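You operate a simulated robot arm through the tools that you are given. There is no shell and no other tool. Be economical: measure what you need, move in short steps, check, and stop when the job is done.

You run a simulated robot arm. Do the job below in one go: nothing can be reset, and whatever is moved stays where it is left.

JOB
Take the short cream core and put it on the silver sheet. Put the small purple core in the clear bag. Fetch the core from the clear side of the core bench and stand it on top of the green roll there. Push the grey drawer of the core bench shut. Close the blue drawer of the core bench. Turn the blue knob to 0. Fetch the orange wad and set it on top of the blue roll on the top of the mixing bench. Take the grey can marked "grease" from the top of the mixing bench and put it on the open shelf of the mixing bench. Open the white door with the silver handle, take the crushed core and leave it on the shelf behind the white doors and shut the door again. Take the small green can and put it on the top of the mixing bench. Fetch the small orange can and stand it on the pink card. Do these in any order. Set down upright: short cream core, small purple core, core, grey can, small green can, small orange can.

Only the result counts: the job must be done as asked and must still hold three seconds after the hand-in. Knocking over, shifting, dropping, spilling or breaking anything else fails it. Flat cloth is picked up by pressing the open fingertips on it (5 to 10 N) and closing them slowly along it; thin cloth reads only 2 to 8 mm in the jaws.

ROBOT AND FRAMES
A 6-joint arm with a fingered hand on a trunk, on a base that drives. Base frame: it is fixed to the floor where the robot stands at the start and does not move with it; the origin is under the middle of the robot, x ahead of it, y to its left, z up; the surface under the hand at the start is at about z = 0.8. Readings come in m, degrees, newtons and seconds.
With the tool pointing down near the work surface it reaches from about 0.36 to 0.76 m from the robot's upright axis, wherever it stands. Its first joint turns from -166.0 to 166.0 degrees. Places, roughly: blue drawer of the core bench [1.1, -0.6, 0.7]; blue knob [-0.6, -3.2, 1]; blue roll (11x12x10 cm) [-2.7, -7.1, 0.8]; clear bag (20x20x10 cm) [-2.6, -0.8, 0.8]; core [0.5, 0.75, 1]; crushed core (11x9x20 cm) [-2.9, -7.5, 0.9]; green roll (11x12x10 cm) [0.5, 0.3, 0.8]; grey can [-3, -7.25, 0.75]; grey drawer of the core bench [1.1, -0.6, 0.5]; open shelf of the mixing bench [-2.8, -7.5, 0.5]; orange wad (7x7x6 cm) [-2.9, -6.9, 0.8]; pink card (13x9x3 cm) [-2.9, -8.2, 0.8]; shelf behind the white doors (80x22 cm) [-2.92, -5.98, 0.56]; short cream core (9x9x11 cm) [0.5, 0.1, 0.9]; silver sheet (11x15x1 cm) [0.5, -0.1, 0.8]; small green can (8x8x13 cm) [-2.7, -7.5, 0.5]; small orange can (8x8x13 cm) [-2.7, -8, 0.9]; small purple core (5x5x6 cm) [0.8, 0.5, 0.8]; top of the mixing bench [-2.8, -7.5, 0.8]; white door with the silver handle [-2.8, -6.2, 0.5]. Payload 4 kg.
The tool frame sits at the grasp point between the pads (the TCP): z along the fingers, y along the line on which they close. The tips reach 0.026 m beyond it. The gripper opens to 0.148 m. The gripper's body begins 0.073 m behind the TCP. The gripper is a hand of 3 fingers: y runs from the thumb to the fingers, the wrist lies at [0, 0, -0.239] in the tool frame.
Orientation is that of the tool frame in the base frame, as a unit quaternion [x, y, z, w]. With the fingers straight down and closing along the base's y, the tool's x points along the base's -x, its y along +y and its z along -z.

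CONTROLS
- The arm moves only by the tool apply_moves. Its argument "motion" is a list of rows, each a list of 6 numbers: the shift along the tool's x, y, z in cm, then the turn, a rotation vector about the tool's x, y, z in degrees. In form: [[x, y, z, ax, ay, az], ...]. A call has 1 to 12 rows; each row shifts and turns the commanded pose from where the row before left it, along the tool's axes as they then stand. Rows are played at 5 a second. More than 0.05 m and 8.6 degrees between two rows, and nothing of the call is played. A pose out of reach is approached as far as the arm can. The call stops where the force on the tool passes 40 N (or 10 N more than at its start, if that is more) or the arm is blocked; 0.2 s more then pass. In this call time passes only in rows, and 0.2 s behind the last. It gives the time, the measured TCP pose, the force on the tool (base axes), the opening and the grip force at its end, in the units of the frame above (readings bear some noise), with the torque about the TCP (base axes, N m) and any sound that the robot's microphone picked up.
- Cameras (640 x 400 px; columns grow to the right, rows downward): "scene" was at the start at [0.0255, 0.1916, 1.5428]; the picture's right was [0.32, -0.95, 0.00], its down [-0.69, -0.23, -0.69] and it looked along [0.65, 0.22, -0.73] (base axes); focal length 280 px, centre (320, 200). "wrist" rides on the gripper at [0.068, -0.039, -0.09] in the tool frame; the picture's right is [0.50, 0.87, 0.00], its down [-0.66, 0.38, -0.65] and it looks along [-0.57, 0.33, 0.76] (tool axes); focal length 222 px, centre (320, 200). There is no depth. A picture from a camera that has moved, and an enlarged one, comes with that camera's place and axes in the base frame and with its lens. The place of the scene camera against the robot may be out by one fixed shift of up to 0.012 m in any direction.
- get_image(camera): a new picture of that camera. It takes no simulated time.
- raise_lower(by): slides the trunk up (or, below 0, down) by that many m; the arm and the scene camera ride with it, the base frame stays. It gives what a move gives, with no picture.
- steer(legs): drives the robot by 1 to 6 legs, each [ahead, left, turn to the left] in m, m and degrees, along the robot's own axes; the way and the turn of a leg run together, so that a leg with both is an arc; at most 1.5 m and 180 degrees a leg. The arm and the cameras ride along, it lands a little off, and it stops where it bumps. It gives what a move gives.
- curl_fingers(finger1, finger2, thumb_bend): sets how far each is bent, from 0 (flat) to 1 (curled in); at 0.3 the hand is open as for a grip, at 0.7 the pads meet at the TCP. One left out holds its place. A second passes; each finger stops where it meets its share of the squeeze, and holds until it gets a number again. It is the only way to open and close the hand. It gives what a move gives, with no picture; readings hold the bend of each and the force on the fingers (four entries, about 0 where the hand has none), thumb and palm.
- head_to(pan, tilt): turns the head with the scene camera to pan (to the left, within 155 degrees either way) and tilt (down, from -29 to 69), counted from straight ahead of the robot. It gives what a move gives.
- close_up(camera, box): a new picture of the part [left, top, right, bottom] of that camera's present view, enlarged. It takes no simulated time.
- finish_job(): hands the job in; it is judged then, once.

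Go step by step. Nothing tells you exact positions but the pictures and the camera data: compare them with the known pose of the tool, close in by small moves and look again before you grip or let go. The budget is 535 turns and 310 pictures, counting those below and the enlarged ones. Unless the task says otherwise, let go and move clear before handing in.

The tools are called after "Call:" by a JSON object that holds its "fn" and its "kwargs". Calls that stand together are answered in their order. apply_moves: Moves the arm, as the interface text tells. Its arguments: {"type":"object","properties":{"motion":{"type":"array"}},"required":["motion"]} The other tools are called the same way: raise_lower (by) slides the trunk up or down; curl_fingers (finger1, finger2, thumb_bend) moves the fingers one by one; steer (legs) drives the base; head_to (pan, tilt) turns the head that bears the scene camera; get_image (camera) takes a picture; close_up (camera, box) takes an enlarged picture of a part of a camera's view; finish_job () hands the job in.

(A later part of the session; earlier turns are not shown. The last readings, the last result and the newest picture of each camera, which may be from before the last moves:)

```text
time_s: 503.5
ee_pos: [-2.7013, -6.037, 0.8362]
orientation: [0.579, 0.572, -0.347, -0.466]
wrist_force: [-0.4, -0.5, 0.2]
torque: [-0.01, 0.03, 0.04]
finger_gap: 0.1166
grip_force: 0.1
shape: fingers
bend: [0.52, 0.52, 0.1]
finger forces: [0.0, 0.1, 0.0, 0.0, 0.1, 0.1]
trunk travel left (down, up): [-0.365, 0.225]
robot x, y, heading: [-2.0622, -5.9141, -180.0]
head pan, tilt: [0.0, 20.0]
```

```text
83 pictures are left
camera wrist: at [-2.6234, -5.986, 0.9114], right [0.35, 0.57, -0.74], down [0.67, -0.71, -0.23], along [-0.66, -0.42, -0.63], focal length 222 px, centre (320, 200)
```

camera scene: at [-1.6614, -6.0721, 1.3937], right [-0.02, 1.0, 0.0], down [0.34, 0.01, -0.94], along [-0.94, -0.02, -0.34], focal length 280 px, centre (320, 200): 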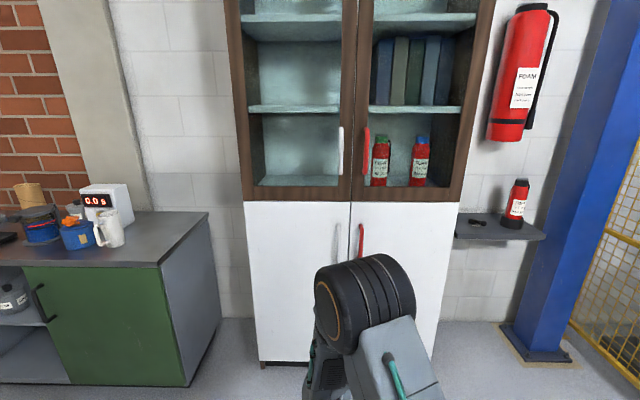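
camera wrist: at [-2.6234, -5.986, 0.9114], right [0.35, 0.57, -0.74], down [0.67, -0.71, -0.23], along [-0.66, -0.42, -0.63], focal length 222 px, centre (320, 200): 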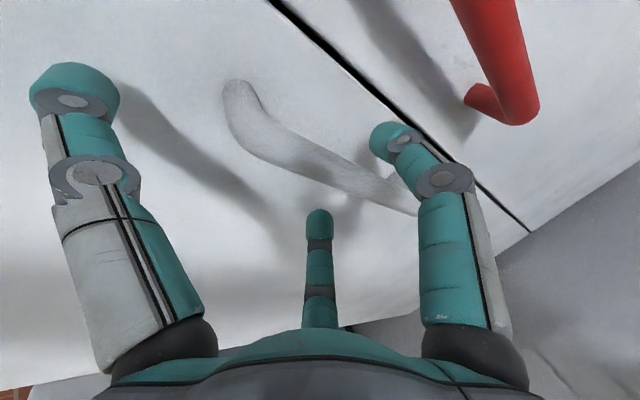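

The thumb now clears the handle. I advance 4.5 cm and pinch the bar.

Call:
{"fn": "steer", "kwargs": {"legs": [[0.045, 0, 0]]}}

Call:
{"fn": "curl_fingers", "kwargs": {"finger1": 0.72, "finger2": 0.72}}

Call:
{"fn": "get_image", "kwargs": {"camera": "wrist"}}

```text
time_s: 504.3
ee_pos: [-2.7146, -6.0341, 0.8328]
orientation: [0.581, 0.574, -0.342, -0.465]
wrist_force: [7.9, -0.5, 0.2]
torque: [-0.05, 1.0, 0.11]
finger_gap: 0.1221
grip_force: 4.6
shape: fingers
bend: [0.52, 0.52, 0.06]
finger forces: [0.1, 0.0, 0.1, 0.0, 8.9, 0.1]
trunk travel left (down, up): [-0.365, 0.225]
robot x, y, heading: [-2.0808, -5.9151, -179.8]
head pan, tilt: [0.0, 20.0]
stopped in leg 1: the force on the tool passed its limit at 73 N (the readings are from after the stop); the commanded pose is now the measured one
```

```text
time_s: 505.3
ee_pos: [-2.715, -6.0346, 0.8321]
orientation: [0.582, 0.574, -0.341, -0.464]
wrist_force: [11.7, 5.5, -5.8]
torque: [0.35, 1.48, 0.35]
finger_gap: 0.1067
grip_force: 11.8
shape: fingers
bend: [0.64, 0.72, 0.05]
finger forces: [8.2, 0.0, 0.0, 0.0, 14.1, 0.2]
trunk travel left (down, up): [-0.365, 0.225]
robot x, y, heading: [-2.0798, -5.92, -180.1]
head pan, tilt: [0.0, 20.0]
```

```text
82 pictures are left
camera wrist: at [-2.6375, -5.9845, 0.9082], right [0.36, 0.57, -0.74], down [0.67, -0.71, -0.22], along [-0.65, -0.42, -0.64], focal length 222 px, centre (320, 200)
```

wrist: 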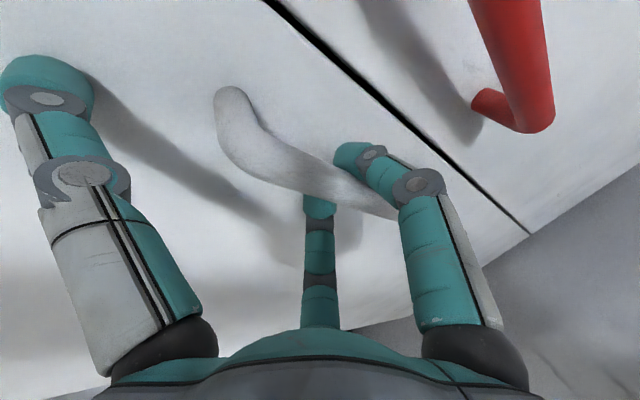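

The straight thumb hits the door. A normal grip (thumb on one side, two fingers on the other) suits the vertical bar better: I back off and roll the hand 90° back.

Call:
{"fn": "curl_fingers", "kwargs": {"finger1": 0.5, "finger2": 0.5, "thumb_bend": 0.1}}

Call:
{"fn": "steer", "kwargs": {"legs": [[-0.14, 0, 0]]}}

Call:
{"fn": "curl_fingers", "kwargs": {"thumb_bend": 0.5}}

Call:
{"fn": "apply_moves", "kwargs": {"motion": [[0, 0, 0, 0, 0, 8.2], [0, 0, 0, 0, 0, 8.2], [0, 0, 0, 0, 0, 8.2], [0, 0, 0, 0, 0, 8.2], [0, 0, 0, 0, 0, 8.2], [0, 0, 0, 0, 0, 8.2], [0, 0, 0, 0, 0, 8.2], [0, 0, 0, 0, 0, 8.2], [0, 0, 0, 0, 0, 8.2], [0, 0, 0, 0, 0, 8.2], [0, 0, 0, 0, 0, 8]]}}

Call:
{"fn": "get_image", "kwargs": {"camera": "wrist"}}

Call:
{"fn": "get_image", "kwargs": {"camera": "scene"}}

```text
time_s: 506.3
ee_pos: [-2.7148, -6.0345, 0.8317]
orientation: [0.581, 0.574, -0.342, -0.464]
wrist_force: [14.3, 2.9, -1.2]
torque: [-0.35, 1.57, 0.04]
finger_gap: 0.1242
grip_force: 7.7
shape: fingers
bend: [0.5, 0.5, 0.06]
finger forces: [0.1, 0.0, 0.1, 0.1, 14.9, 0.0]
trunk travel left (down, up): [-0.365, 0.225]
robot x, y, heading: [-2.0767, -5.9178, -179.9]
head pan, tilt: [0.0, 20.0]
```

```text
time_s: 507.6
ee_pos: [-2.5757, -6.0352, 0.8327]
orientation: [0.581, 0.574, -0.342, -0.464]
wrist_force: [0.3, -0.2, 0.0]
torque: [-0.01, -0.02, -0.03]
finger_gap: 0.1186
grip_force: 0.0
shape: fingers
bend: [0.5, 0.5, 0.1]
finger forces: [0.1, 0.0, 0.0, 0.2, 0.0, 0.0]
trunk travel left (down, up): [-0.365, 0.225]
robot x, y, heading: [-1.9408, -5.9164, -180.1]
head pan, tilt: [0.0, 20.0]
```

```text
time_s: 508.6
ee_pos: [-2.5752, -6.0346, 0.8318]
orientation: [0.581, 0.574, -0.342, -0.464]
wrist_force: [-0.3, 0.1, 1.0]
torque: [0.0, 0.0, -0.01]
finger_gap: 0.062
grip_force: 0.0
shape: fingers
bend: [0.5, 0.5, 0.5]
finger forces: [0.1, 0.0, 0.0, 0.0, 0.0, 0.0]
trunk travel left (down, up): [-0.365, 0.225]
robot x, y, heading: [-1.9363, -5.9163, -180.2]
head pan, tilt: [0.0, 20.0]
```

```text
time_s: 511.1
ee_pos: [-2.5762, -6.0353, 0.833]
orientation: [0.817, -0.007, -0.57, -0.087]
wrist_force: [-0.6, -0.2, 0.6]
torque: [0.01, 0.0, 0.02]
finger_gap: 0.062
grip_force: 0.0
shape: fingers
bend: [0.5, 0.5, 0.5]
finger forces: [0.0, 0.0, 0.0, 0.0, 0.0, 0.0]
trunk travel left (down, up): [-0.365, 0.225]
robot x, y, heading: [-1.94, -5.9168, -179.8]
head pan, tilt: [0.0, 20.0]
```

```text
81 pictures are left
camera wrist: at [-2.464, -6.0032, 0.8053], right [0.08, -0.81, -0.58], down [0.34, -0.53, 0.78], along [-0.94, -0.26, 0.23], focal length 222 px, centre (320, 200)
```

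wrist: 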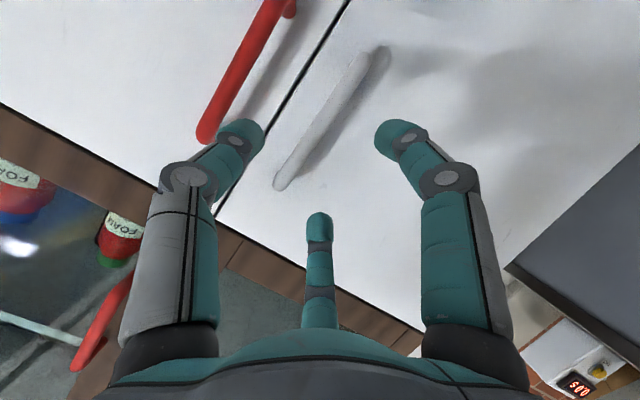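

```text
80 pictures are left
camera scene: at [-1.9646, -6.0741, 1.4487], right [0.0, 1.0, 0.0], down [0.34, 0.0, -0.94], along [-0.94, 0.0, -0.34], focal length 280 px, centre (320, 200)
```

scene: 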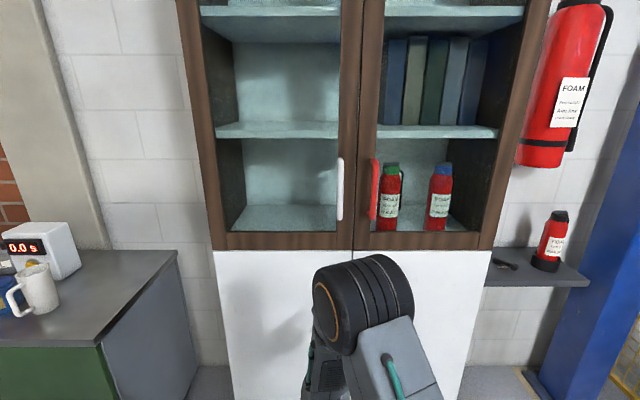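

Now the bar lies between thumb and fingers. I lower 3 cm and drive ahead 16.5 cm.

Call:
{"fn": "raise_lower", "kwargs": {"by": -0.03}}

Call:
{"fn": "steer", "kwargs": {"legs": [[0.12, 0, 0]]}}

Call:
{"fn": "get_image", "kwargs": {"camera": "wrist"}}

```text
time_s: 511.8
ee_pos: [-2.5759, -6.0336, 0.8022]
orientation: [0.818, -0.006, -0.569, -0.088]
wrist_force: [-0.5, -0.1, -0.3]
torque: [-0.05, -0.03, 0.04]
finger_gap: 0.0618
grip_force: 0.1
shape: fingers
bend: [0.5, 0.5, 0.5]
finger forces: [0.0, 0.1, 0.1, 0.1, 0.0, 0.0]
trunk travel left (down, up): [-0.335, 0.255]
robot x, y, heading: [-1.9408, -5.9205, -180.0]
head pan, tilt: [0.0, 20.0]
```

```text
time_s: 513.0
ee_pos: [-2.6948, -6.0345, 0.8015]
orientation: [0.817, -0.006, -0.569, -0.087]
wrist_force: [0.9, -0.1, -0.2]
torque: [0.03, -0.01, 0.02]
finger_gap: 0.0619
grip_force: 0.1
shape: fingers
bend: [0.5, 0.5, 0.5]
finger forces: [0.0, 0.1, 0.0, 0.0, 0.0, 0.0]
trunk travel left (down, up): [-0.335, 0.255]
robot x, y, heading: [-2.0617, -5.9157, -180.0]
head pan, tilt: [0.0, 20.0]
```

```text
79 pictures are left
camera wrist: at [-2.5827, -6.0029, 0.7755], right [0.08, -0.81, -0.58], down [0.34, -0.53, 0.78], along [-0.94, -0.26, 0.23], focal length 222 px, centre (320, 200)
```

wrist: 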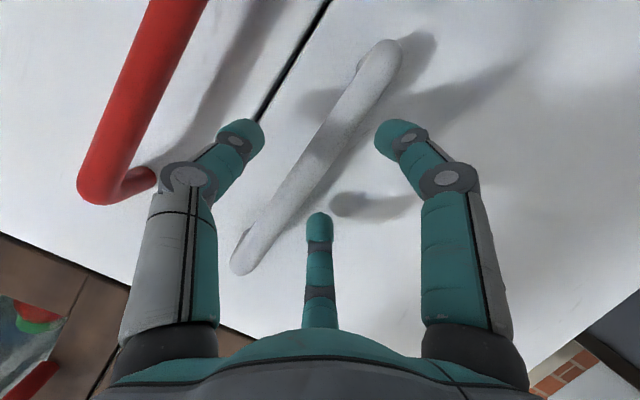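

Call:
{"fn": "steer", "kwargs": {"legs": [[0.05, 0, 0]]}}

Call:
{"fn": "curl_fingers", "kwargs": {"finger1": 0.72, "finger2": 0.72, "thumb_bend": 0.72}}

Call:
{"fn": "get_image", "kwargs": {"camera": "wrist"}}

```text
time_s: 514.0
ee_pos: [-2.7324, -6.0347, 0.7998]
orientation: [0.82, -0.005, -0.566, -0.089]
wrist_force: [14.6, -1.2, 1.9]
torque: [0.03, 0.18, -0.05]
finger_gap: 0.063
grip_force: 7.2
shape: fingers
bend: [0.5, 0.79, 0.5]
finger forces: [0.0, 11.6, 0.0, 0.0, 2.6, 0.0]
trunk travel left (down, up): [-0.335, 0.255]
robot x, y, heading: [-2.1024, -5.9216, -179.8]
head pan, tilt: [0.0, 20.0]
stopped in leg 1: the force on the tool passed its limit at 90 N (the readings are from after the stop); the commanded pose is now the measured one
```

```text
time_s: 515.0
ee_pos: [-2.7334, -6.0344, 0.8004]
orientation: [0.819, -0.006, -0.566, -0.089]
wrist_force: [1.7, 2.6, 1.3]
torque: [0.0, -0.01, -0.03]
finger_gap: 0.0001
grip_force: 3.3
shape: fingers
bend: [0.71, 0.72, 0.69]
finger forces: [0.0, 0.1, 0.1, 0.0, 6.7, 0.1]
trunk travel left (down, up): [-0.335, 0.255]
robot x, y, heading: [-2.1052, -5.9186, -179.8]
head pan, tilt: [0.0, 20.0]
```

```text
78 pictures are left
camera wrist: at [-2.6218, -6.0029, 0.7739], right [0.08, -0.81, -0.58], down [0.33, -0.53, 0.78], along [-0.94, -0.26, 0.22], focal length 222 px, centre (320, 200)
```

wrist: 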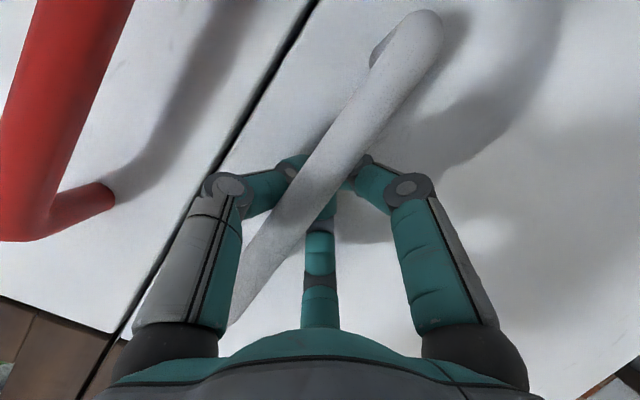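

The fingers have closed behind the bar, hooking it. I pull by driving back along the door's arc.

Call:
{"fn": "steer", "kwargs": {"legs": [[-0.05, 0.006, 0]]}}

Call:
{"fn": "steer", "kwargs": {"legs": [[-0.05, 0.02, 0]]}}

Call:
{"fn": "get_image", "kwargs": {"camera": "wrist"}}

```text
time_s: 516.0
ee_pos: [-2.684, -6.0406, 0.7991]
orientation: [0.82, -0.005, -0.566, -0.088]
wrist_force: [0.5, -0.7, 0.6]
torque: [0.01, 0.0, 0.01]
finger_gap: 0.0
grip_force: 0.1
shape: fingers
bend: [0.71, 0.72, 0.7]
finger forces: [0.0, 0.1, 0.1, 0.1, 0.1, 0.1]
trunk travel left (down, up): [-0.335, 0.255]
robot x, y, heading: [-2.0514, -5.9247, -179.7]
head pan, tilt: [0.0, 20.0]
```

```text
time_s: 516.9
ee_pos: [-2.6342, -6.0607, 0.8003]
orientation: [0.819, -0.006, -0.566, -0.089]
wrist_force: [1.9, 3.9, 1.7]
torque: [0.01, 0.0, 0.05]
finger_gap: 0.0
grip_force: 3.8
shape: fingers
bend: [0.71, 0.72, 0.69]
finger forces: [0.0, 0.0, 0.1, 0.0, 7.7, 0.0]
trunk travel left (down, up): [-0.335, 0.255]
robot x, y, heading: [-2.0017, -5.9441, -179.7]
head pan, tilt: [0.0, 20.0]
```

```text
77 pictures are left
camera wrist: at [-2.5221, -6.0285, 0.7739], right [0.08, -0.81, -0.58], down [0.33, -0.53, 0.78], along [-0.94, -0.26, 0.22], focal length 222 px, centre (320, 200)
```

wrist: 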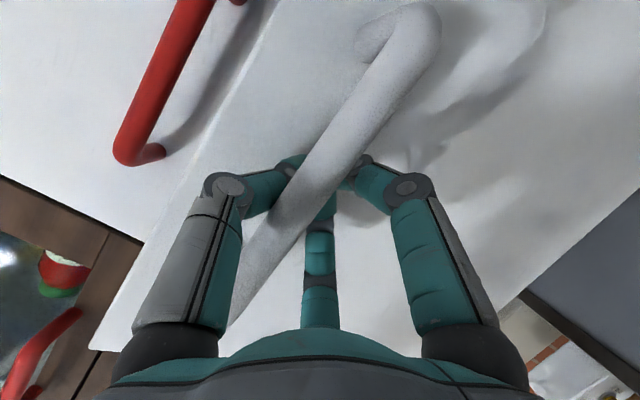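

The door is opening. I continue along the arc.

Call:
{"fn": "steer", "kwargs": {"legs": [[-0.075, 0.044, 0], [-0.065, 0.06, 0]]}}

Call:
{"fn": "steer", "kwargs": {"legs": [[-0.05, 0.07, 0]]}}

Call:
{"fn": "get_image", "kwargs": {"camera": "wrist"}}

Call:
{"fn": "get_image", "kwargs": {"camera": "scene"}}

```text
time_s: 518.7
ee_pos: [-2.4926, -6.1642, 0.7996]
orientation: [0.82, -0.006, -0.566, -0.089]
wrist_force: [-0.5, -0.1, -0.3]
torque: [0.0, -0.05, -0.02]
finger_gap: 0.0
grip_force: 0.1
shape: fingers
bend: [0.71, 0.72, 0.71]
finger forces: [0.1, 0.1, 0.1, 0.0, 0.0, 0.1]
trunk travel left (down, up): [-0.335, 0.255]
robot x, y, heading: [-1.862, -6.0495, -179.8]
head pan, tilt: [0.0, 20.0]
```

```text
time_s: 519.8
ee_pos: [-2.4425, -6.2337, 0.7998]
orientation: [0.82, -0.006, -0.566, -0.088]
wrist_force: [-0.7, 0.0, 0.7]
torque: [0.03, 0.01, 0.0]
finger_gap: 0.0
grip_force: 0.0
shape: fingers
bend: [0.71, 0.72, 0.71]
finger forces: [0.1, 0.0, 0.0, 0.1, 0.0, 0.1]
trunk travel left (down, up): [-0.335, 0.255]
robot x, y, heading: [-1.8141, -6.1174, -180.0]
head pan, tilt: [0.0, 20.0]
```

```text
76 pictures are left
camera wrist: at [-2.3305, -6.2021, 0.7737], right [0.08, -0.81, -0.58], down [0.33, -0.53, 0.78], along [-0.94, -0.26, 0.22], focal length 222 px, centre (320, 200)
```

wrist: 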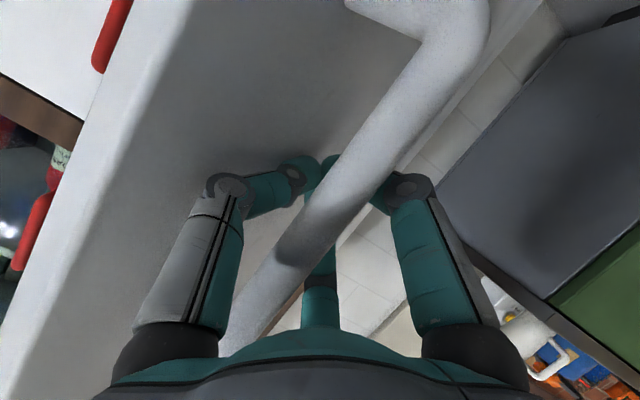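

```text
75 pictures are left
camera scene: at [-1.8351, -6.2734, 1.4187], right [0.0, 1.0, 0.0], down [0.34, 0.0, -0.94], along [-0.94, 0.0, -0.34], focal length 280 px, centre (320, 200)
```

scene: 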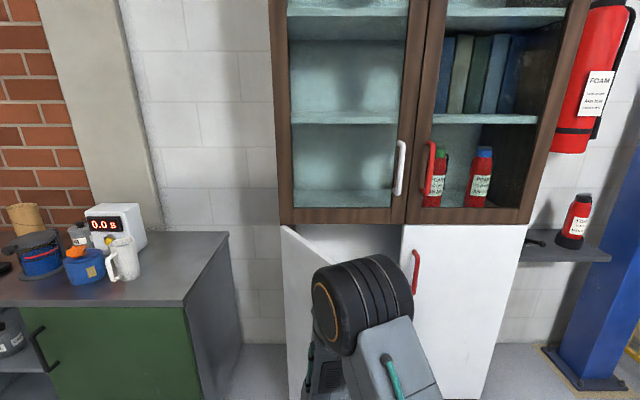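

The door is about 57° open. I keep pulling sideways to open it further.

Call:
{"fn": "steer", "kwargs": {"legs": [[-0.025, 0.08, 0]]}}

Call:
{"fn": "steer", "kwargs": {"legs": [[-0.005, 0.08, 0]]}}

Call:
{"fn": "get_image", "kwargs": {"camera": "wrist"}}

```text
time_s: 520.8
ee_pos: [-2.4177, -6.3131, 0.8001]
orientation: [0.82, -0.006, -0.566, -0.088]
wrist_force: [-0.2, -0.4, -0.6]
torque: [-0.02, 0.0, 0.02]
finger_gap: 0.0001
grip_force: 0.0
shape: fingers
bend: [0.71, 0.72, 0.71]
finger forces: [0.1, 0.1, 0.1, 0.0, 0.1, 0.0]
trunk travel left (down, up): [-0.335, 0.255]
robot x, y, heading: [-1.7892, -6.1984, 180.1]
head pan, tilt: [0.0, 20.0]
```

```text
time_s: 521.9
ee_pos: [-2.4127, -6.3935, 0.8002]
orientation: [0.819, -0.006, -0.567, -0.088]
wrist_force: [0.8, 0.1, -0.4]
torque: [-0.03, 0.03, -0.02]
finger_gap: 0.0
grip_force: 0.1
shape: fingers
bend: [0.71, 0.72, 0.71]
finger forces: [0.0, 0.1, 0.1, 0.0, 0.1, 0.1]
trunk travel left (down, up): [-0.335, 0.255]
robot x, y, heading: [-1.7798, -6.2738, -180.3]
head pan, tilt: [0.0, 20.0]
```

```text
74 pictures are left
camera wrist: at [-2.3007, -6.3619, 0.7738], right [0.08, -0.81, -0.58], down [0.33, -0.53, 0.78], along [-0.94, -0.26, 0.22], focal length 222 px, centre (320, 200)
```

wrist: 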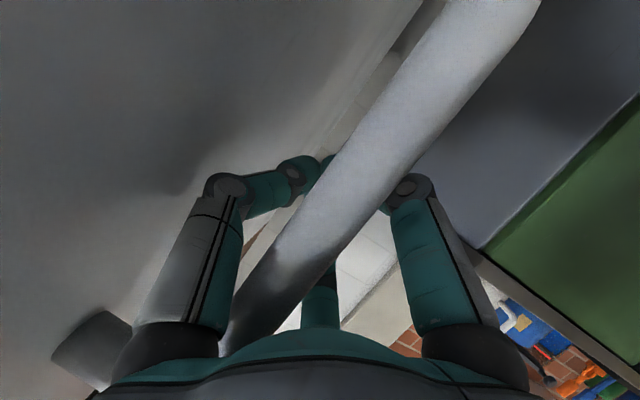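

The door stands nearly perpendicular. I open the fingers and back the hand out.

Call:
{"fn": "curl_fingers", "kwargs": {"finger1": 0.48, "finger2": 0.48, "thumb_bend": 0.55}}

Call:
{"fn": "steer", "kwargs": {"legs": [[-0.12, 0, 0]]}}

Call:
{"fn": "get_image", "kwargs": {"camera": "scene"}}

Call:
{"fn": "get_image", "kwargs": {"camera": "wrist"}}

```text
time_s: 522.9
ee_pos: [-2.4122, -6.3937, 0.7999]
orientation: [0.819, -0.006, -0.567, -0.088]
wrist_force: [-0.4, -0.4, -0.1]
torque: [-0.03, 0.0, 0.1]
finger_gap: 0.0563
grip_force: 1.9
shape: fingers
bend: [0.48, 0.48, 0.56]
finger forces: [0.0, 0.1, 0.0, 0.0, 3.7, 0.1]
trunk travel left (down, up): [-0.335, 0.255]
robot x, y, heading: [-1.7785, -6.2747, -180.0]
head pan, tilt: [0.0, 20.0]
```

```text
time_s: 524.1
ee_pos: [-2.2902, -6.3925, 0.7987]
orientation: [0.819, -0.007, -0.566, -0.09]
wrist_force: [0.4, -0.4, -0.4]
torque: [0.0, -0.02, 0.0]
finger_gap: 0.0569
grip_force: 0.0
shape: fingers
bend: [0.48, 0.48, 0.55]
finger forces: [0.0, 0.1, 0.1, 0.0, 0.0, 0.1]
trunk travel left (down, up): [-0.335, 0.255]
robot x, y, heading: [-1.6604, -6.2763, 180.2]
head pan, tilt: [0.0, 20.0]
```

```text
73 pictures are left
camera scene: at [-1.6833, -6.4336, 1.4187], right [0.0, 1.0, 0.0], down [0.34, 0.0, -0.94], along [-0.94, 0.0, -0.34], focal length 280 px, centre (320, 200)
```

scene: 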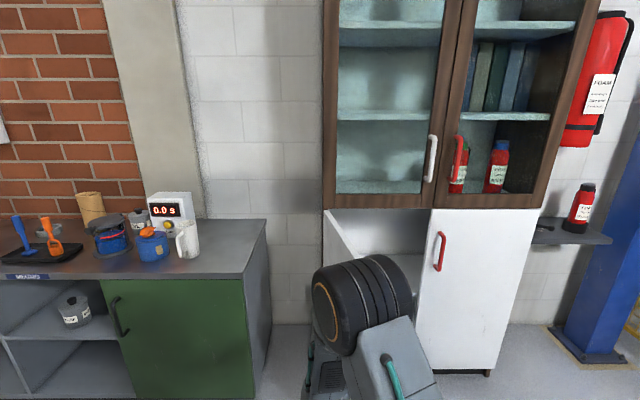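

```text
72 pictures are left
camera wrist: at [-2.1785, -6.3611, 0.7737], right [0.08, -0.81, -0.58], down [0.33, -0.53, 0.78], along [-0.94, -0.26, 0.22], focal length 222 px, centre (320, 200)
```

wrist: 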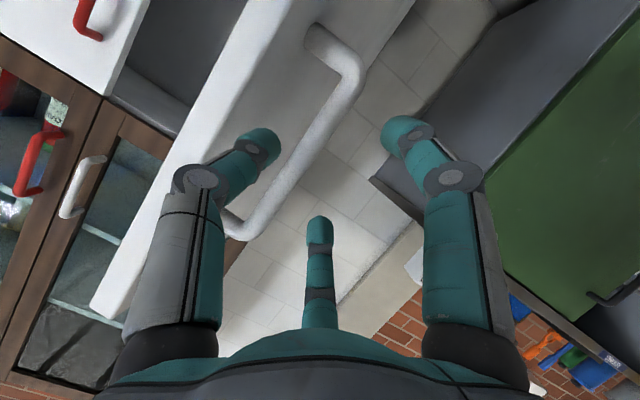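

The door is open wide enough (~78°), and it holds. Next the crushed core: I back away, fold the hand to vertical, and drive to the bench in front of the core.

Call:
{"fn": "steer", "kwargs": {"legs": [[-0.2, 0, 0], [0, 1.2, 0]]}}

Call:
{"fn": "apply_moves", "kwargs": {"motion": [[0.2, 0, -1.3, 0, 7.9, 0], [0.4, 0, -1.3, 0, 7.9, 0], [0.6, 0, -1.2, 0, 7.9, 0], [0.8, 0, -1.1, 0, 7.9, 0], [0.9, 0, -1.0, 0, 7.9, 0], [1.0, 0, -0.9, 0, 7.9, 0], [1.1, 0, -0.7, 0, 7.9, 0], [1.2, 0, -0.5, 0, 7.9, 0], [1.2, 0, -0.3, 0, 7.9, 0]]}}

Call:
{"fn": "raise_lower", "kwargs": {"by": 0.25}}

Call:
{"fn": "apply_moves", "kwargs": {"motion": [[0, 0, -4, 0, 0, 0], [0, 0, -4, 0, 0, 0], [0, 0, -4, 0, 0, 0]]}}

```text
time_s: 531.4
ee_pos: [-2.0951, -7.5923, 0.8004]
orientation: [0.819, -0.008, -0.566, -0.09]
wrist_force: [0.4, 0.6, 0.2]
torque: [0.02, 0.03, 0.03]
finger_gap: 0.0568
grip_force: 0.0
shape: fingers
bend: [0.48, 0.48, 0.55]
finger forces: [0.0, 0.1, 0.0, 0.1, 0.1, 0.0]
trunk travel left (down, up): [-0.335, 0.255]
robot x, y, heading: [-1.4672, -7.4788, 180.2]
head pan, tilt: [0.0, 20.0]
```

```text
time_s: 533.4
ee_pos: [-1.9766, -7.6079, 0.8204]
orientation: [0.996, -0.059, 0.016, -0.068]
wrist_force: [0.4, -1.3, 0.2]
torque: [0.04, 0.0, 0.0]
finger_gap: 0.057
grip_force: 0.0
shape: fingers
bend: [0.48, 0.48, 0.55]
finger forces: [0.0, 0.1, 0.1, 0.1, 0.0, 0.0]
trunk travel left (down, up): [-0.335, 0.255]
robot x, y, heading: [-1.461, -7.4831, 179.6]
head pan, tilt: [0.0, 20.0]
```

```text
time_s: 536.0
ee_pos: [-1.9773, -7.6091, 1.0705]
orientation: [0.996, -0.058, 0.016, -0.07]
wrist_force: [-0.3, 0.2, 0.1]
torque: [-0.01, 0.0, -0.02]
finger_gap: 0.0572
grip_force: 0.1
shape: fingers
bend: [0.48, 0.48, 0.55]
finger forces: [0.1, 0.0, 0.0, 0.0, 0.0, 0.0]
trunk travel left (down, up): [-0.585, 0.005]
robot x, y, heading: [-1.4642, -7.4784, 180.0]
head pan, tilt: [0.0, 20.0]
```

```text
time_s: 536.8
ee_pos: [-1.9818, -7.6261, 1.1907]
orientation: [0.996, -0.059, 0.015, -0.068]
wrist_force: [0.0, -0.4, 0.2]
torque: [0.03, 0.02, 0.02]
finger_gap: 0.0569
grip_force: 0.1
shape: fingers
bend: [0.48, 0.48, 0.55]
finger forces: [0.1, 0.0, 0.0, 0.0, 0.0, 0.1]
trunk travel left (down, up): [-0.585, 0.005]
robot x, y, heading: [-1.4664, -7.4756, 179.7]
head pan, tilt: [0.0, 20.0]
```

I correct the hand's attitude to a clean 20° outward tilt, and drive so the hand is in front of the core.

Call:
{"fn": "apply_moves", "kwargs": {"motion": [[0, 0, 0, -2.6, -7.3, -2.3], [0, 0, 0, -2.6, -7.3, -2.3], [0, 0, 0, -2.5, -7.3, -2.3]]}}

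Call:
{"fn": "curl_fingers", "kwargs": {"finger1": 0.28, "finger2": 0.28, "thumb_bend": 0.28}}

Call:
{"fn": "steer", "kwargs": {"legs": [[0, -0.1, 0], [0.65, 0, 0]]}}

Call:
{"fn": "head_to", "kwargs": {"pan": 0, "tilt": 45}}

Call:
{"fn": "get_image", "kwargs": {"camera": "scene"}}

Call:
{"fn": "get_image", "kwargs": {"camera": "wrist"}}

```text
time_s: 537.6
ee_pos: [-1.9819, -7.6248, 1.1897]
orientation: [0.985, 0.015, -0.174, -0.01]
wrist_force: [0.7, -0.2, -0.1]
torque: [0.0, -0.04, 0.01]
finger_gap: 0.0571
grip_force: 0.0
shape: fingers
bend: [0.48, 0.48, 0.55]
finger forces: [0.0, 0.1, 0.1, 0.0, 0.1, 0.0]
trunk travel left (down, up): [-0.585, 0.005]
robot x, y, heading: [-1.4665, -7.4785, 179.9]
head pan, tilt: [0.0, 20.0]
```

```text
time_s: 538.6
ee_pos: [-1.9817, -7.6241, 1.1905]
orientation: [0.985, 0.015, -0.173, -0.011]
wrist_force: [0.8, 0.0, -1.2]
torque: [-0.02, 0.04, -0.01]
finger_gap: 0.1309
grip_force: 0.1
shape: fingers
bend: [0.28, 0.28, 0.28]
finger forces: [0.0, 0.0, 0.0, 0.1, 0.0, 0.0]
trunk travel left (down, up): [-0.585, 0.005]
robot x, y, heading: [-1.4646, -7.4808, 180.0]
head pan, tilt: [0.0, 20.0]
```

```text
time_s: 543.0
ee_pos: [-2.6319, -7.5237, 1.1897]
orientation: [0.985, 0.016, -0.173, -0.01]
wrist_force: [-0.6, -1.5, -1.4]
torque: [-0.01, 0.03, 0.03]
finger_gap: 0.1307
grip_force: 0.0
shape: fingers
bend: [0.28, 0.28, 0.28]
finger forces: [0.0, 0.0, 0.0, 0.0, 0.1, 0.0]
trunk travel left (down, up): [-0.585, 0.005]
robot x, y, heading: [-2.1129, -7.3755, -179.9]
head pan, tilt: [0.0, 20.0]
```

```text
time_s: 543.9
ee_pos: [-2.6319, -7.522, 1.1897]
orientation: [0.985, 0.016, -0.174, -0.01]
wrist_force: [-0.3, -0.1, 0.1]
torque: [0.0, 0.02, 0.04]
finger_gap: 0.1308
grip_force: 0.1
shape: fingers
bend: [0.28, 0.28, 0.28]
finger forces: [0.0, 0.0, 0.0, 0.1, 0.0, 0.0]
trunk travel left (down, up): [-0.585, 0.005]
robot x, y, heading: [-2.1146, -7.3746, -179.8]
head pan, tilt: [0.0, 45.0]
```

```text
71 pictures are left
camera scene: at [-2.1244, -7.5313, 1.6301], right [0.0, 1.0, 0.0], down [0.71, 0.0, -0.71], along [-0.71, 0.0, -0.71], focal length 280 px, centre (320, 200)
```

scene: 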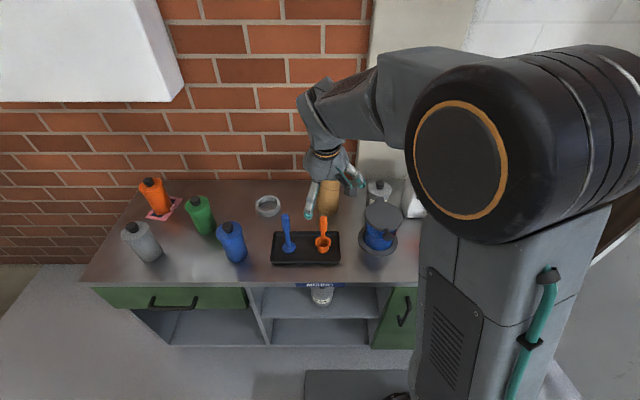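

```text
70 pictures are left
camera wrist: at [-2.5384, -7.4827, 1.2526], right [0.49, -0.85, -0.19], down [-0.38, -0.41, 0.83], along [-0.78, -0.34, -0.53], focal length 222 px, centre (320, 200)
```

wrist: 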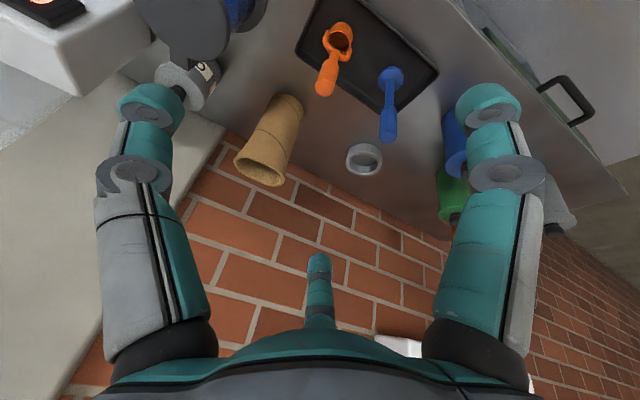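

The core is at about (−2.89, −7.505). I drive 10 cm closer and extend the hand above it.

Call:
{"fn": "steer", "kwargs": {"legs": [[0.095, 0, 0]]}}

Call:
{"fn": "apply_moves", "kwargs": {"motion": [[-3.2, -0.4, 2.5, 0, 0, 0], [-3.2, -0.4, 2.5, 0, 0, 0], [-3.2, -0.4, 2.5, 0, 0, 0]]}}

Call:
{"fn": "get_image", "kwargs": {"camera": "wrist"}}

```text
time_s: 545.0
ee_pos: [-2.7269, -7.5254, 1.1889]
orientation: [0.985, 0.017, -0.173, -0.01]
wrist_force: [0.1, 0.4, -0.4]
torque: [0.01, -0.05, 0.0]
finger_gap: 0.1307
grip_force: 0.1
shape: fingers
bend: [0.28, 0.28, 0.28]
finger forces: [0.2, 0.2, 0.0, 0.1, 0.1, 0.1]
trunk travel left (down, up): [-0.585, 0.005]
robot x, y, heading: [-2.2047, -7.3738, -179.7]
head pan, tilt: [0.0, 45.0]
```

```text
time_s: 545.8
ee_pos: [-2.8449, -7.5139, 1.151]
orientation: [0.985, 0.017, -0.173, -0.01]
wrist_force: [-0.1, 0.3, 0.2]
torque: [0.0, -0.01, 0.0]
finger_gap: 0.1306
grip_force: 0.1
shape: fingers
bend: [0.28, 0.28, 0.28]
finger forces: [0.1, 0.0, 0.1, 0.1, 0.0, 0.1]
trunk travel left (down, up): [-0.585, 0.005]
robot x, y, heading: [-2.2094, -7.3763, -179.7]
head pan, tilt: [0.0, 45.0]
```

```text
69 pictures are left
camera wrist: at [-2.7507, -7.4733, 1.2145], right [0.5, -0.85, -0.19], down [-0.38, -0.41, 0.83], along [-0.78, -0.34, -0.53], focal length 222 px, centre (320, 200)
```

wrist: 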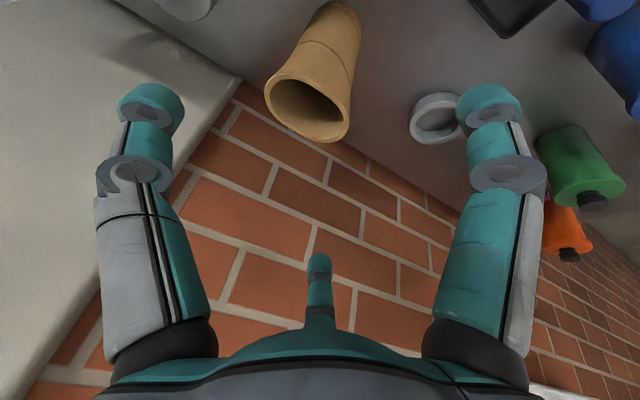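

The core's rim is at about (−2.925, −7.506, 0.98). I move to just above it along the tool axis.

Call:
{"fn": "apply_moves", "kwargs": {"motion": [[-0.1, -0.27, 4.2, 0, 0, 0], [-0.1, -0.27, 4.2, 0, 0, 0], [-0.1, -0.27, 3.2, 0, 0, 0]]}}

Call:
{"fn": "get_image", "kwargs": {"camera": "wrist"}}

Call:
{"fn": "close_up", "kwargs": {"camera": "scene", "box": [240, 100, 440, 280]}}

```text
time_s: 546.6
ee_pos: [-2.884, -7.5072, 1.0447]
orientation: [0.985, 0.018, -0.172, -0.01]
wrist_force: [0.5, 0.8, -0.8]
torque: [-0.02, 0.0, 0.01]
finger_gap: 0.1307
grip_force: 0.1
shape: fingers
bend: [0.28, 0.28, 0.28]
finger forces: [0.1, 0.0, 0.0, 0.0, 0.0, 0.0]
trunk travel left (down, up): [-0.585, 0.005]
robot x, y, heading: [-2.2077, -7.3758, -179.8]
head pan, tilt: [0.0, 45.0]
```

```text
68 pictures are left
camera wrist: at [-2.792, -7.4657, 1.1071], right [0.5, -0.85, -0.19], down [-0.38, -0.41, 0.83], along [-0.78, -0.34, -0.53], focal length 222 px, centre (320, 200)
```

wrist: 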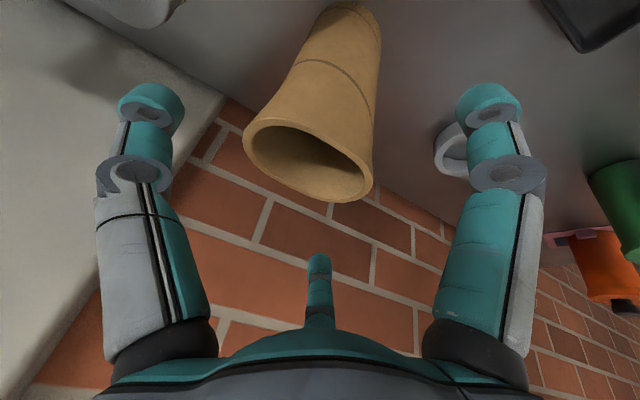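

```text
2.22 times, centred on (340, 190) of scene
camera zoom: at [-2.2199, -7.5316, 1.6301], right [0.0, 1.0, 0.0], down [0.71, 0.0, -0.71], along [-0.71, 0.0, -0.71], focal length 623 px, centre (276, 222)
```

zoom: 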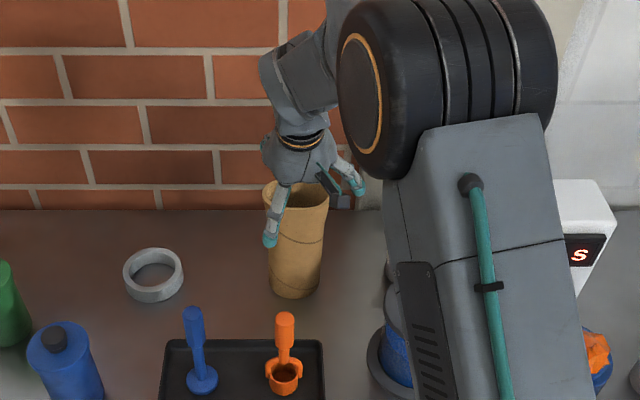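

Centred well. I advance along the tool axis around the rim.

Call:
{"fn": "apply_moves", "kwargs": {"motion": [[0, 0, 3.5, 0, 0, 0], [0, 0, 3.5, 0, 0, 0], [0, 0, 2.5, 0, 0, 0]]}}

Call:
{"fn": "get_image", "kwargs": {"camera": "wrist"}}

```text
time_s: 547.4
ee_pos: [-2.9172, -7.5055, 0.9546]
orientation: [0.985, 0.017, -0.173, -0.01]
wrist_force: [0.5, -0.2, -0.3]
torque: [-0.03, -0.01, -0.03]
finger_gap: 0.1305
grip_force: 0.0
shape: fingers
bend: [0.28, 0.28, 0.28]
finger forces: [0.1, 0.1, 0.1, 0.1, 0.0, 0.0]
trunk travel left (down, up): [-0.585, 0.005]
robot x, y, heading: [-2.2051, -7.3746, -179.8]
head pan, tilt: [0.0, 45.0]
```

```text
66 pictures are left
camera wrist: at [-2.8254, -7.4642, 1.0176], right [0.5, -0.85, -0.19], down [-0.38, -0.41, 0.83], along [-0.78, -0.34, -0.53], focal length 222 px, centre (320, 200)
```

wrist: 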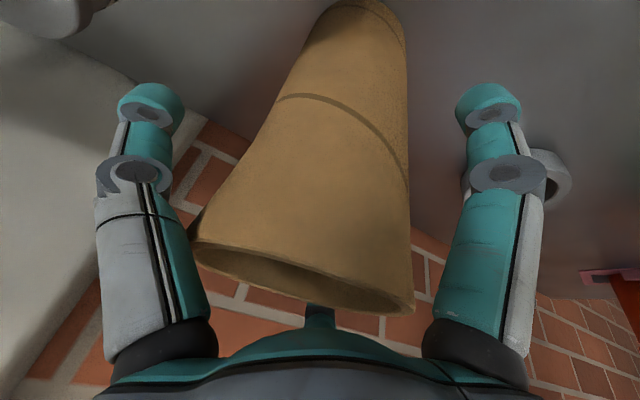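

The rim is deep in the hand. I close gently.

Call:
{"fn": "curl_fingers", "kwargs": {"finger1": 0.48, "finger2": 0.48, "thumb_bend": 0.48}}

Call:
{"fn": "get_image", "kwargs": {"camera": "wrist"}}

```text
time_s: 548.4
ee_pos: [-2.9175, -7.505, 0.9553]
orientation: [0.985, 0.017, -0.174, -0.01]
wrist_force: [-1.4, -1.8, 5.5]
torque: [-0.21, -0.12, -0.07]
finger_gap: 0.0785
grip_force: 10.0
shape: fingers
bend: [0.43, 0.44, 0.48]
finger forces: [3.5, 10.5, 0.0, 0.0, 5.6, 0.0]
trunk travel left (down, up): [-0.585, 0.005]
robot x, y, heading: [-2.2107, -7.3751, -179.8]
head pan, tilt: [0.0, 45.0]
```

```text
65 pictures are left
camera wrist: at [-2.8251, -7.4643, 1.0184], right [0.5, -0.85, -0.19], down [-0.38, -0.41, 0.83], along [-0.78, -0.34, -0.53], focal length 222 px, centre (320, 200)
```

wrist: 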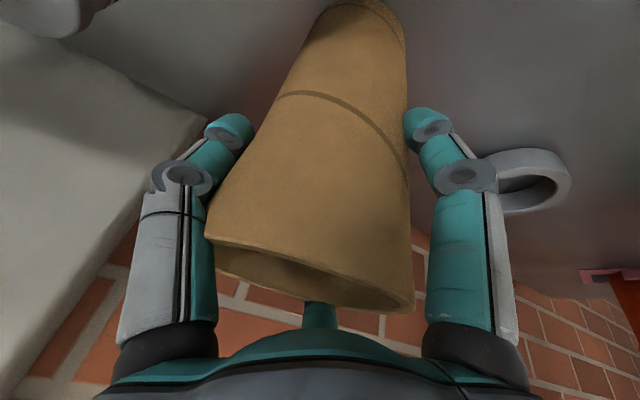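

I lift it straight up about 20 cm.

Call:
{"fn": "apply_moves", "kwargs": {"motion": [[-0.7, 0, -1.9, 0, 0, 0], [-1.54, 0, -4.23, 0, 0, 0], [-1.54, 0, -4.23, 0, 0, 0], [-1.54, 0, -4.23, 0, 0, 0], [-1.4, 0, -3.8, 0, 0, 0]]}}

Call:
{"fn": "get_image", "kwargs": {"camera": "scene"}}

```text
time_s: 549.6
ee_pos: [-2.9164, -7.5098, 1.1533]
orientation: [0.984, 0.018, -0.174, -0.009]
wrist_force: [0.2, -0.4, 0.4]
torque: [-0.02, 0.04, 0.0]
finger_gap: 0.0692
grip_force: 0.1
shape: fingers
bend: [0.48, 0.48, 0.48]
finger forces: [0.1, 0.0, 0.1, 0.0, 0.0, 0.1]
trunk travel left (down, up): [-0.585, 0.005]
robot x, y, heading: [-2.2072, -7.3743, -180.1]
head pan, tilt: [0.0, 45.0]
```

```text
64 pictures are left
camera scene: at [-2.2195, -7.5315, 1.63], right [0.0, 1.0, 0.0], down [0.71, 0.0, -0.71], along [-0.71, 0.0, -0.71], focal length 280 px, centre (320, 200)
```

scene: 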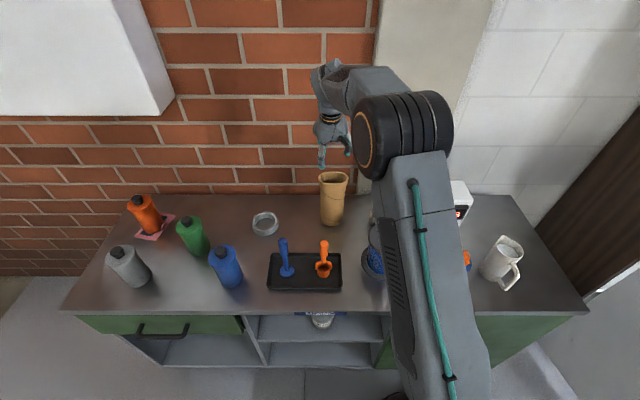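

The core slipped out and still stands. I go back down a little deeper and grip more firmly.

Call:
{"fn": "curl_fingers", "kwargs": {"finger1": 0.28, "finger2": 0.28, "thumb_bend": 0.28}}

Call:
{"fn": "apply_moves", "kwargs": {"motion": [[1.54, 0, 4.23, 0, 0, 0], [1.54, 0, 4.23, 0, 0, 0], [0.7, 0, 1.9, 0, 0, 0]]}}

Call:
{"fn": "get_image", "kwargs": {"camera": "wrist"}}

```text
time_s: 550.6
ee_pos: [-2.9183, -7.5094, 1.1523]
orientation: [0.985, 0.017, -0.173, -0.01]
wrist_force: [0.2, 0.4, 0.0]
torque: [0.0, -0.02, -0.01]
finger_gap: 0.1307
grip_force: 0.0
shape: fingers
bend: [0.28, 0.28, 0.28]
finger forces: [0.0, 0.0, 0.0, 0.0, 0.0, 0.1]
trunk travel left (down, up): [-0.585, 0.005]
robot x, y, heading: [-2.2114, -7.3739, -179.8]
head pan, tilt: [0.0, 45.0]
```

```text
time_s: 551.4
ee_pos: [-2.9162, -7.5083, 1.0404]
orientation: [0.985, 0.018, -0.174, -0.01]
wrist_force: [0.8, 0.6, 0.6]
torque: [-0.01, -0.02, 0.0]
finger_gap: 0.1306
grip_force: 0.1
shape: fingers
bend: [0.28, 0.28, 0.28]
finger forces: [0.1, 0.0, 0.0, 0.1, 0.0, 0.0]
trunk travel left (down, up): [-0.585, 0.005]
robot x, y, heading: [-2.2091, -7.377, -179.8]
head pan, tilt: [0.0, 45.0]
```

```text
63 pictures are left
camera wrist: at [-2.8242, -7.4668, 1.1026], right [0.5, -0.85, -0.19], down [-0.38, -0.41, 0.83], along [-0.78, -0.34, -0.53], focal length 222 px, centre (320, 200)
```

wrist: 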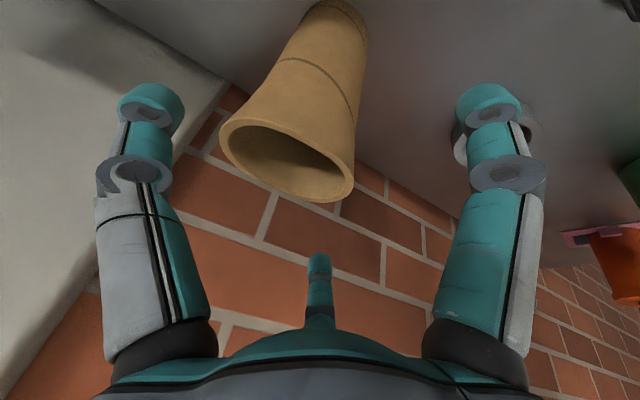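

The core has shifted to about (−2.96, −7.494). I re-centre and descend around it.

Call:
{"fn": "apply_moves", "kwargs": {"motion": [[-0.9, -1.4, 2, 0, 0, 0], [0, 0, 4, 0, 0, 0]]}}

Call:
{"fn": "get_image", "kwargs": {"camera": "wrist"}}

```text
time_s: 552.0
ee_pos: [-2.9464, -7.4919, 0.9879]
orientation: [0.985, 0.017, -0.173, -0.011]
wrist_force: [0.3, -0.4, 0.4]
torque: [-0.02, 0.02, 0.02]
finger_gap: 0.1309
grip_force: 0.1
shape: fingers
bend: [0.28, 0.28, 0.28]
finger forces: [0.1, 0.0, 0.0, 0.0, 0.1, 0.1]
trunk travel left (down, up): [-0.585, 0.005]
robot x, y, heading: [-2.2138, -7.3766, -179.8]
head pan, tilt: [0.0, 45.0]
```

```text
62 pictures are left
camera wrist: at [-2.8538, -7.4502, 1.0506], right [0.5, -0.85, -0.19], down [-0.38, -0.41, 0.83], along [-0.78, -0.34, -0.53], focal length 222 px, centre (320, 200)
```

wrist: 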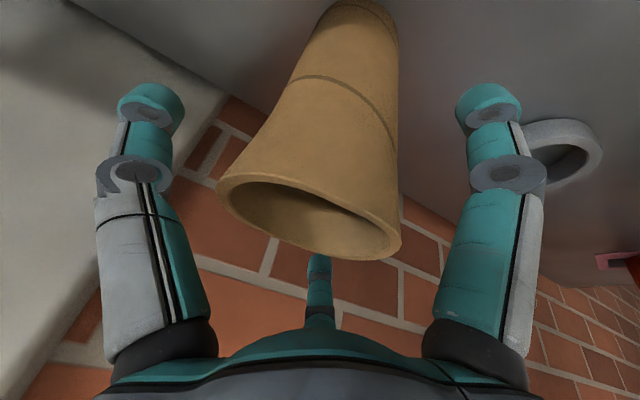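

Call:
{"fn": "apply_moves", "kwargs": {"motion": [[-1.2, 0.2, 0, 0, 0, 0], [0, 0, 2.5, 0, 0, 0], [0, 0, 2, 0, 0, 0]]}}

Call:
{"fn": "curl_fingers", "kwargs": {"finger1": 0.62, "finger2": 0.62, "thumb_bend": 0.62}}

Call:
{"fn": "get_image", "kwargs": {"camera": "wrist"}}

```text
time_s: 552.8
ee_pos: [-2.9733, -7.4915, 0.9495]
orientation: [0.985, 0.017, -0.174, -0.011]
wrist_force: [0.8, 1.2, 1.5]
torque: [0.03, -0.02, 0.03]
finger_gap: 0.1311
grip_force: 0.8
shape: fingers
bend: [0.28, 0.28, 0.28]
finger forces: [0.0, 0.0, 0.0, 0.0, 1.8, 0.1]
trunk travel left (down, up): [-0.585, 0.005]
robot x, y, heading: [-2.2093, -7.3772, -179.9]
head pan, tilt: [0.0, 45.0]
```

```text
time_s: 553.8
ee_pos: [-2.9728, -7.4917, 0.95]
orientation: [0.984, 0.017, -0.175, -0.01]
wrist_force: [-1.9, 2.0, 9.9]
torque: [-0.09, -0.12, 0.0]
finger_gap: 0.0806
grip_force: 31.4
shape: fingers
bend: [0.39, 0.45, 0.56]
finger forces: [8.1, 26.2, 0.0, 0.1, 28.8, 0.0]
trunk travel left (down, up): [-0.585, 0.005]
robot x, y, heading: [-2.2111, -7.3745, -179.8]
head pan, tilt: [0.0, 45.0]
```

```text
61 pictures are left
camera wrist: at [-2.8804, -7.4515, 1.0136], right [0.5, -0.85, -0.19], down [-0.38, -0.41, 0.83], along [-0.78, -0.34, -0.53], focal length 222 px, centre (320, 200)
```

wrist: 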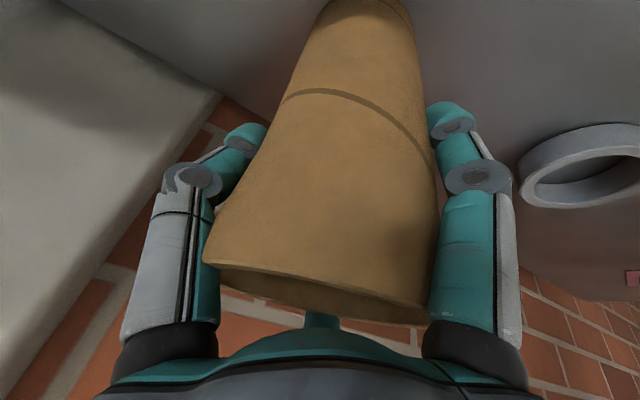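

Firm grip now. I lift while drawing it inward to stay within reach.

Call:
{"fn": "apply_moves", "kwargs": {"motion": [[-0.7, 0, -1.9, 0, 0, 0], [-1.0, 0, -2.8, 0, 0, 0], [0.51, 0, -4.44, 0, 0, 0], [0.51, 0, -4.44, 0, 0, 0], [0.51, 0, -4.44, 0, 0, 0], [-0.7, 0, -1.9, 0, 0, 0]]}}

Call:
{"fn": "get_image", "kwargs": {"camera": "scene"}}

```text
time_s: 555.2
ee_pos: [-2.9137, -7.4972, 1.1394]
orientation: [0.985, 0.016, -0.172, -0.011]
wrist_force: [0.1, -1.0, -1.6]
torque: [-0.03, 0.05, -0.01]
finger_gap: 0.0802
grip_force: 25.8
shape: fingers
bend: [0.39, 0.46, 0.56]
finger forces: [7.7, 20.1, 0.0, 0.0, 24.2, 0.0]
trunk travel left (down, up): [-0.585, 0.005]
robot x, y, heading: [-2.2039, -7.3766, -179.8]
head pan, tilt: [0.0, 45.0]
```

```text
60 pictures are left
camera scene: at [-2.2198, -7.5316, 1.63], right [0.0, 1.0, 0.0], down [0.71, 0.0, -0.71], along [-0.71, 0.0, -0.71], focal length 280 px, centre (320, 200)
```

scene: 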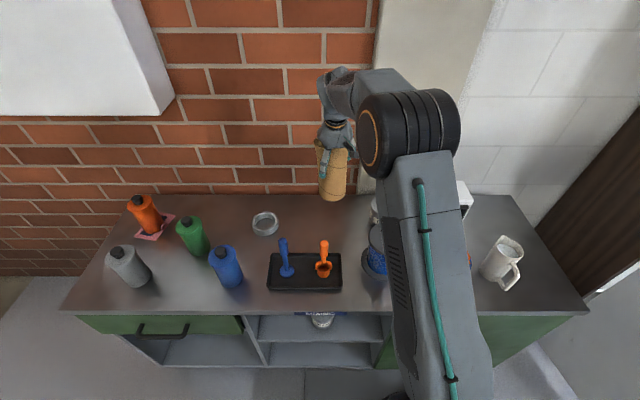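

The core is up. I raise 2 cm more and back straight out over the tray.

Call:
{"fn": "apply_moves", "kwargs": {"motion": [[0.3, 0, -2.3, 0, 0, 0]]}}

Call:
{"fn": "steer", "kwargs": {"legs": [[-0.2, 0, 0]]}}

Call:
{"fn": "get_image", "kwargs": {"camera": "scene"}}

Call:
{"fn": "get_image", "kwargs": {"camera": "wrist"}}

```text
time_s: 555.6
ee_pos: [-2.9011, -7.4963, 1.1601]
orientation: [0.985, 0.019, -0.172, -0.011]
wrist_force: [-0.2, 0.6, -2.4]
torque: [0.02, -0.01, -0.01]
finger_gap: 0.08
grip_force: 25.9
shape: fingers
bend: [0.39, 0.46, 0.56]
finger forces: [7.6, 20.0, 0.0, 0.0, 24.2, 0.0]
trunk travel left (down, up): [-0.585, 0.005]
robot x, y, heading: [-2.2086, -7.3773, -179.7]
head pan, tilt: [0.0, 45.0]
```

```text
time_s: 557.2
ee_pos: [-2.7036, -7.4958, 1.1609]
orientation: [0.985, 0.017, -0.174, -0.01]
wrist_force: [0.2, 0.3, -2.1]
torque: [0.02, 0.05, 0.04]
finger_gap: 0.0798
grip_force: 25.7
shape: fingers
bend: [0.39, 0.46, 0.56]
finger forces: [7.7, 19.9, 0.0, 0.1, 24.2, 0.0]
trunk travel left (down, up): [-0.585, 0.005]
robot x, y, heading: [-2.0106, -7.3758, -179.7]
head pan, tilt: [0.0, 45.0]
```

```text
59 pictures are left
camera scene: at [-2.021, -7.5309, 1.6301], right [0.0, 1.0, 0.0], down [0.71, 0.0, -0.71], along [-0.71, 0.0, -0.71], focal length 280 px, centre (320, 200)
```

scene: 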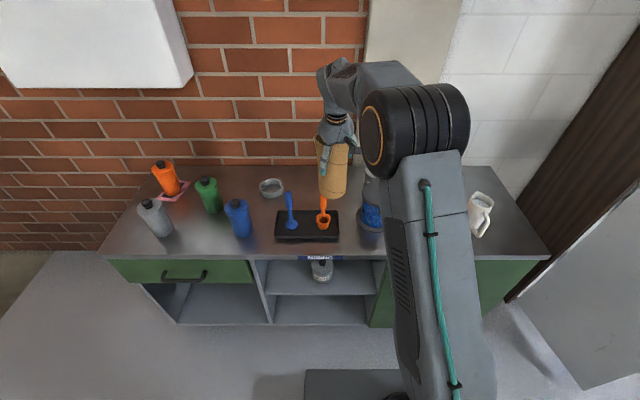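

```text
58 pictures are left
camera wrist: at [-2.6108, -7.4555, 1.2233], right [0.5, -0.85, -0.19], down [-0.38, -0.41, 0.83], along [-0.78, -0.34, -0.53], focal length 222 px, centre (320, 200)
```

wrist: 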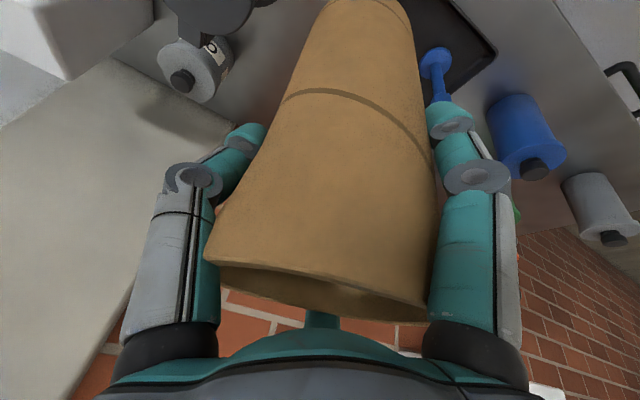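

Clear of the spoons. I back off, move right, and bring the core over the free right end of the bench to set it down upright for a side regrasp.

Call:
{"fn": "steer", "kwargs": {"legs": [[-0.22, 0, 0], [0, -0.66, 0], [0.25, 0, 0]]}}

Call:
{"fn": "head_to", "kwargs": {"pan": 12, "tilt": 50}}

Call:
{"fn": "get_image", "kwargs": {"camera": "scene"}}

```text
time_s: 563.6
ee_pos: [-2.7404, -6.8448, 1.1603]
orientation: [0.985, 0.023, -0.173, -0.009]
wrist_force: [1.0, 0.1, -1.4]
torque: [0.05, -0.01, 0.0]
finger_gap: 0.0802
grip_force: 25.8
shape: fingers
bend: [0.39, 0.46, 0.56]
finger forces: [7.5, 19.8, 0.0, 0.1, 24.0, 0.0]
trunk travel left (down, up): [-0.585, 0.005]
robot x, y, heading: [-2.0487, -6.7194, -179.4]
head pan, tilt: [0.0, 45.0]
```

```text
time_s: 564.3
ee_pos: [-2.7395, -6.8453, 1.1602]
orientation: [0.985, 0.022, -0.173, -0.01]
wrist_force: [-0.5, 0.4, -3.4]
torque: [-0.02, 0.04, 0.0]
finger_gap: 0.0797
grip_force: 25.3
shape: fingers
bend: [0.39, 0.46, 0.56]
finger forces: [7.5, 19.6, 0.0, 0.0, 24.0, 0.0]
trunk travel left (down, up): [-0.585, 0.005]
robot x, y, heading: [-2.0489, -6.7143, -179.1]
head pan, tilt: [12.0, 50.0]
```

```text
57 pictures are left
camera scene: at [-2.0504, -6.8895, 1.6231], right [-0.22, 0.98, 0.0], down [0.75, 0.17, -0.64], along [-0.63, -0.14, -0.77], focal length 280 px, centre (320, 200)
```

scene: 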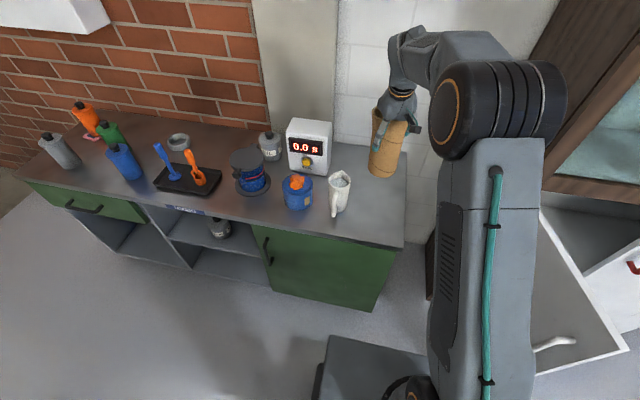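

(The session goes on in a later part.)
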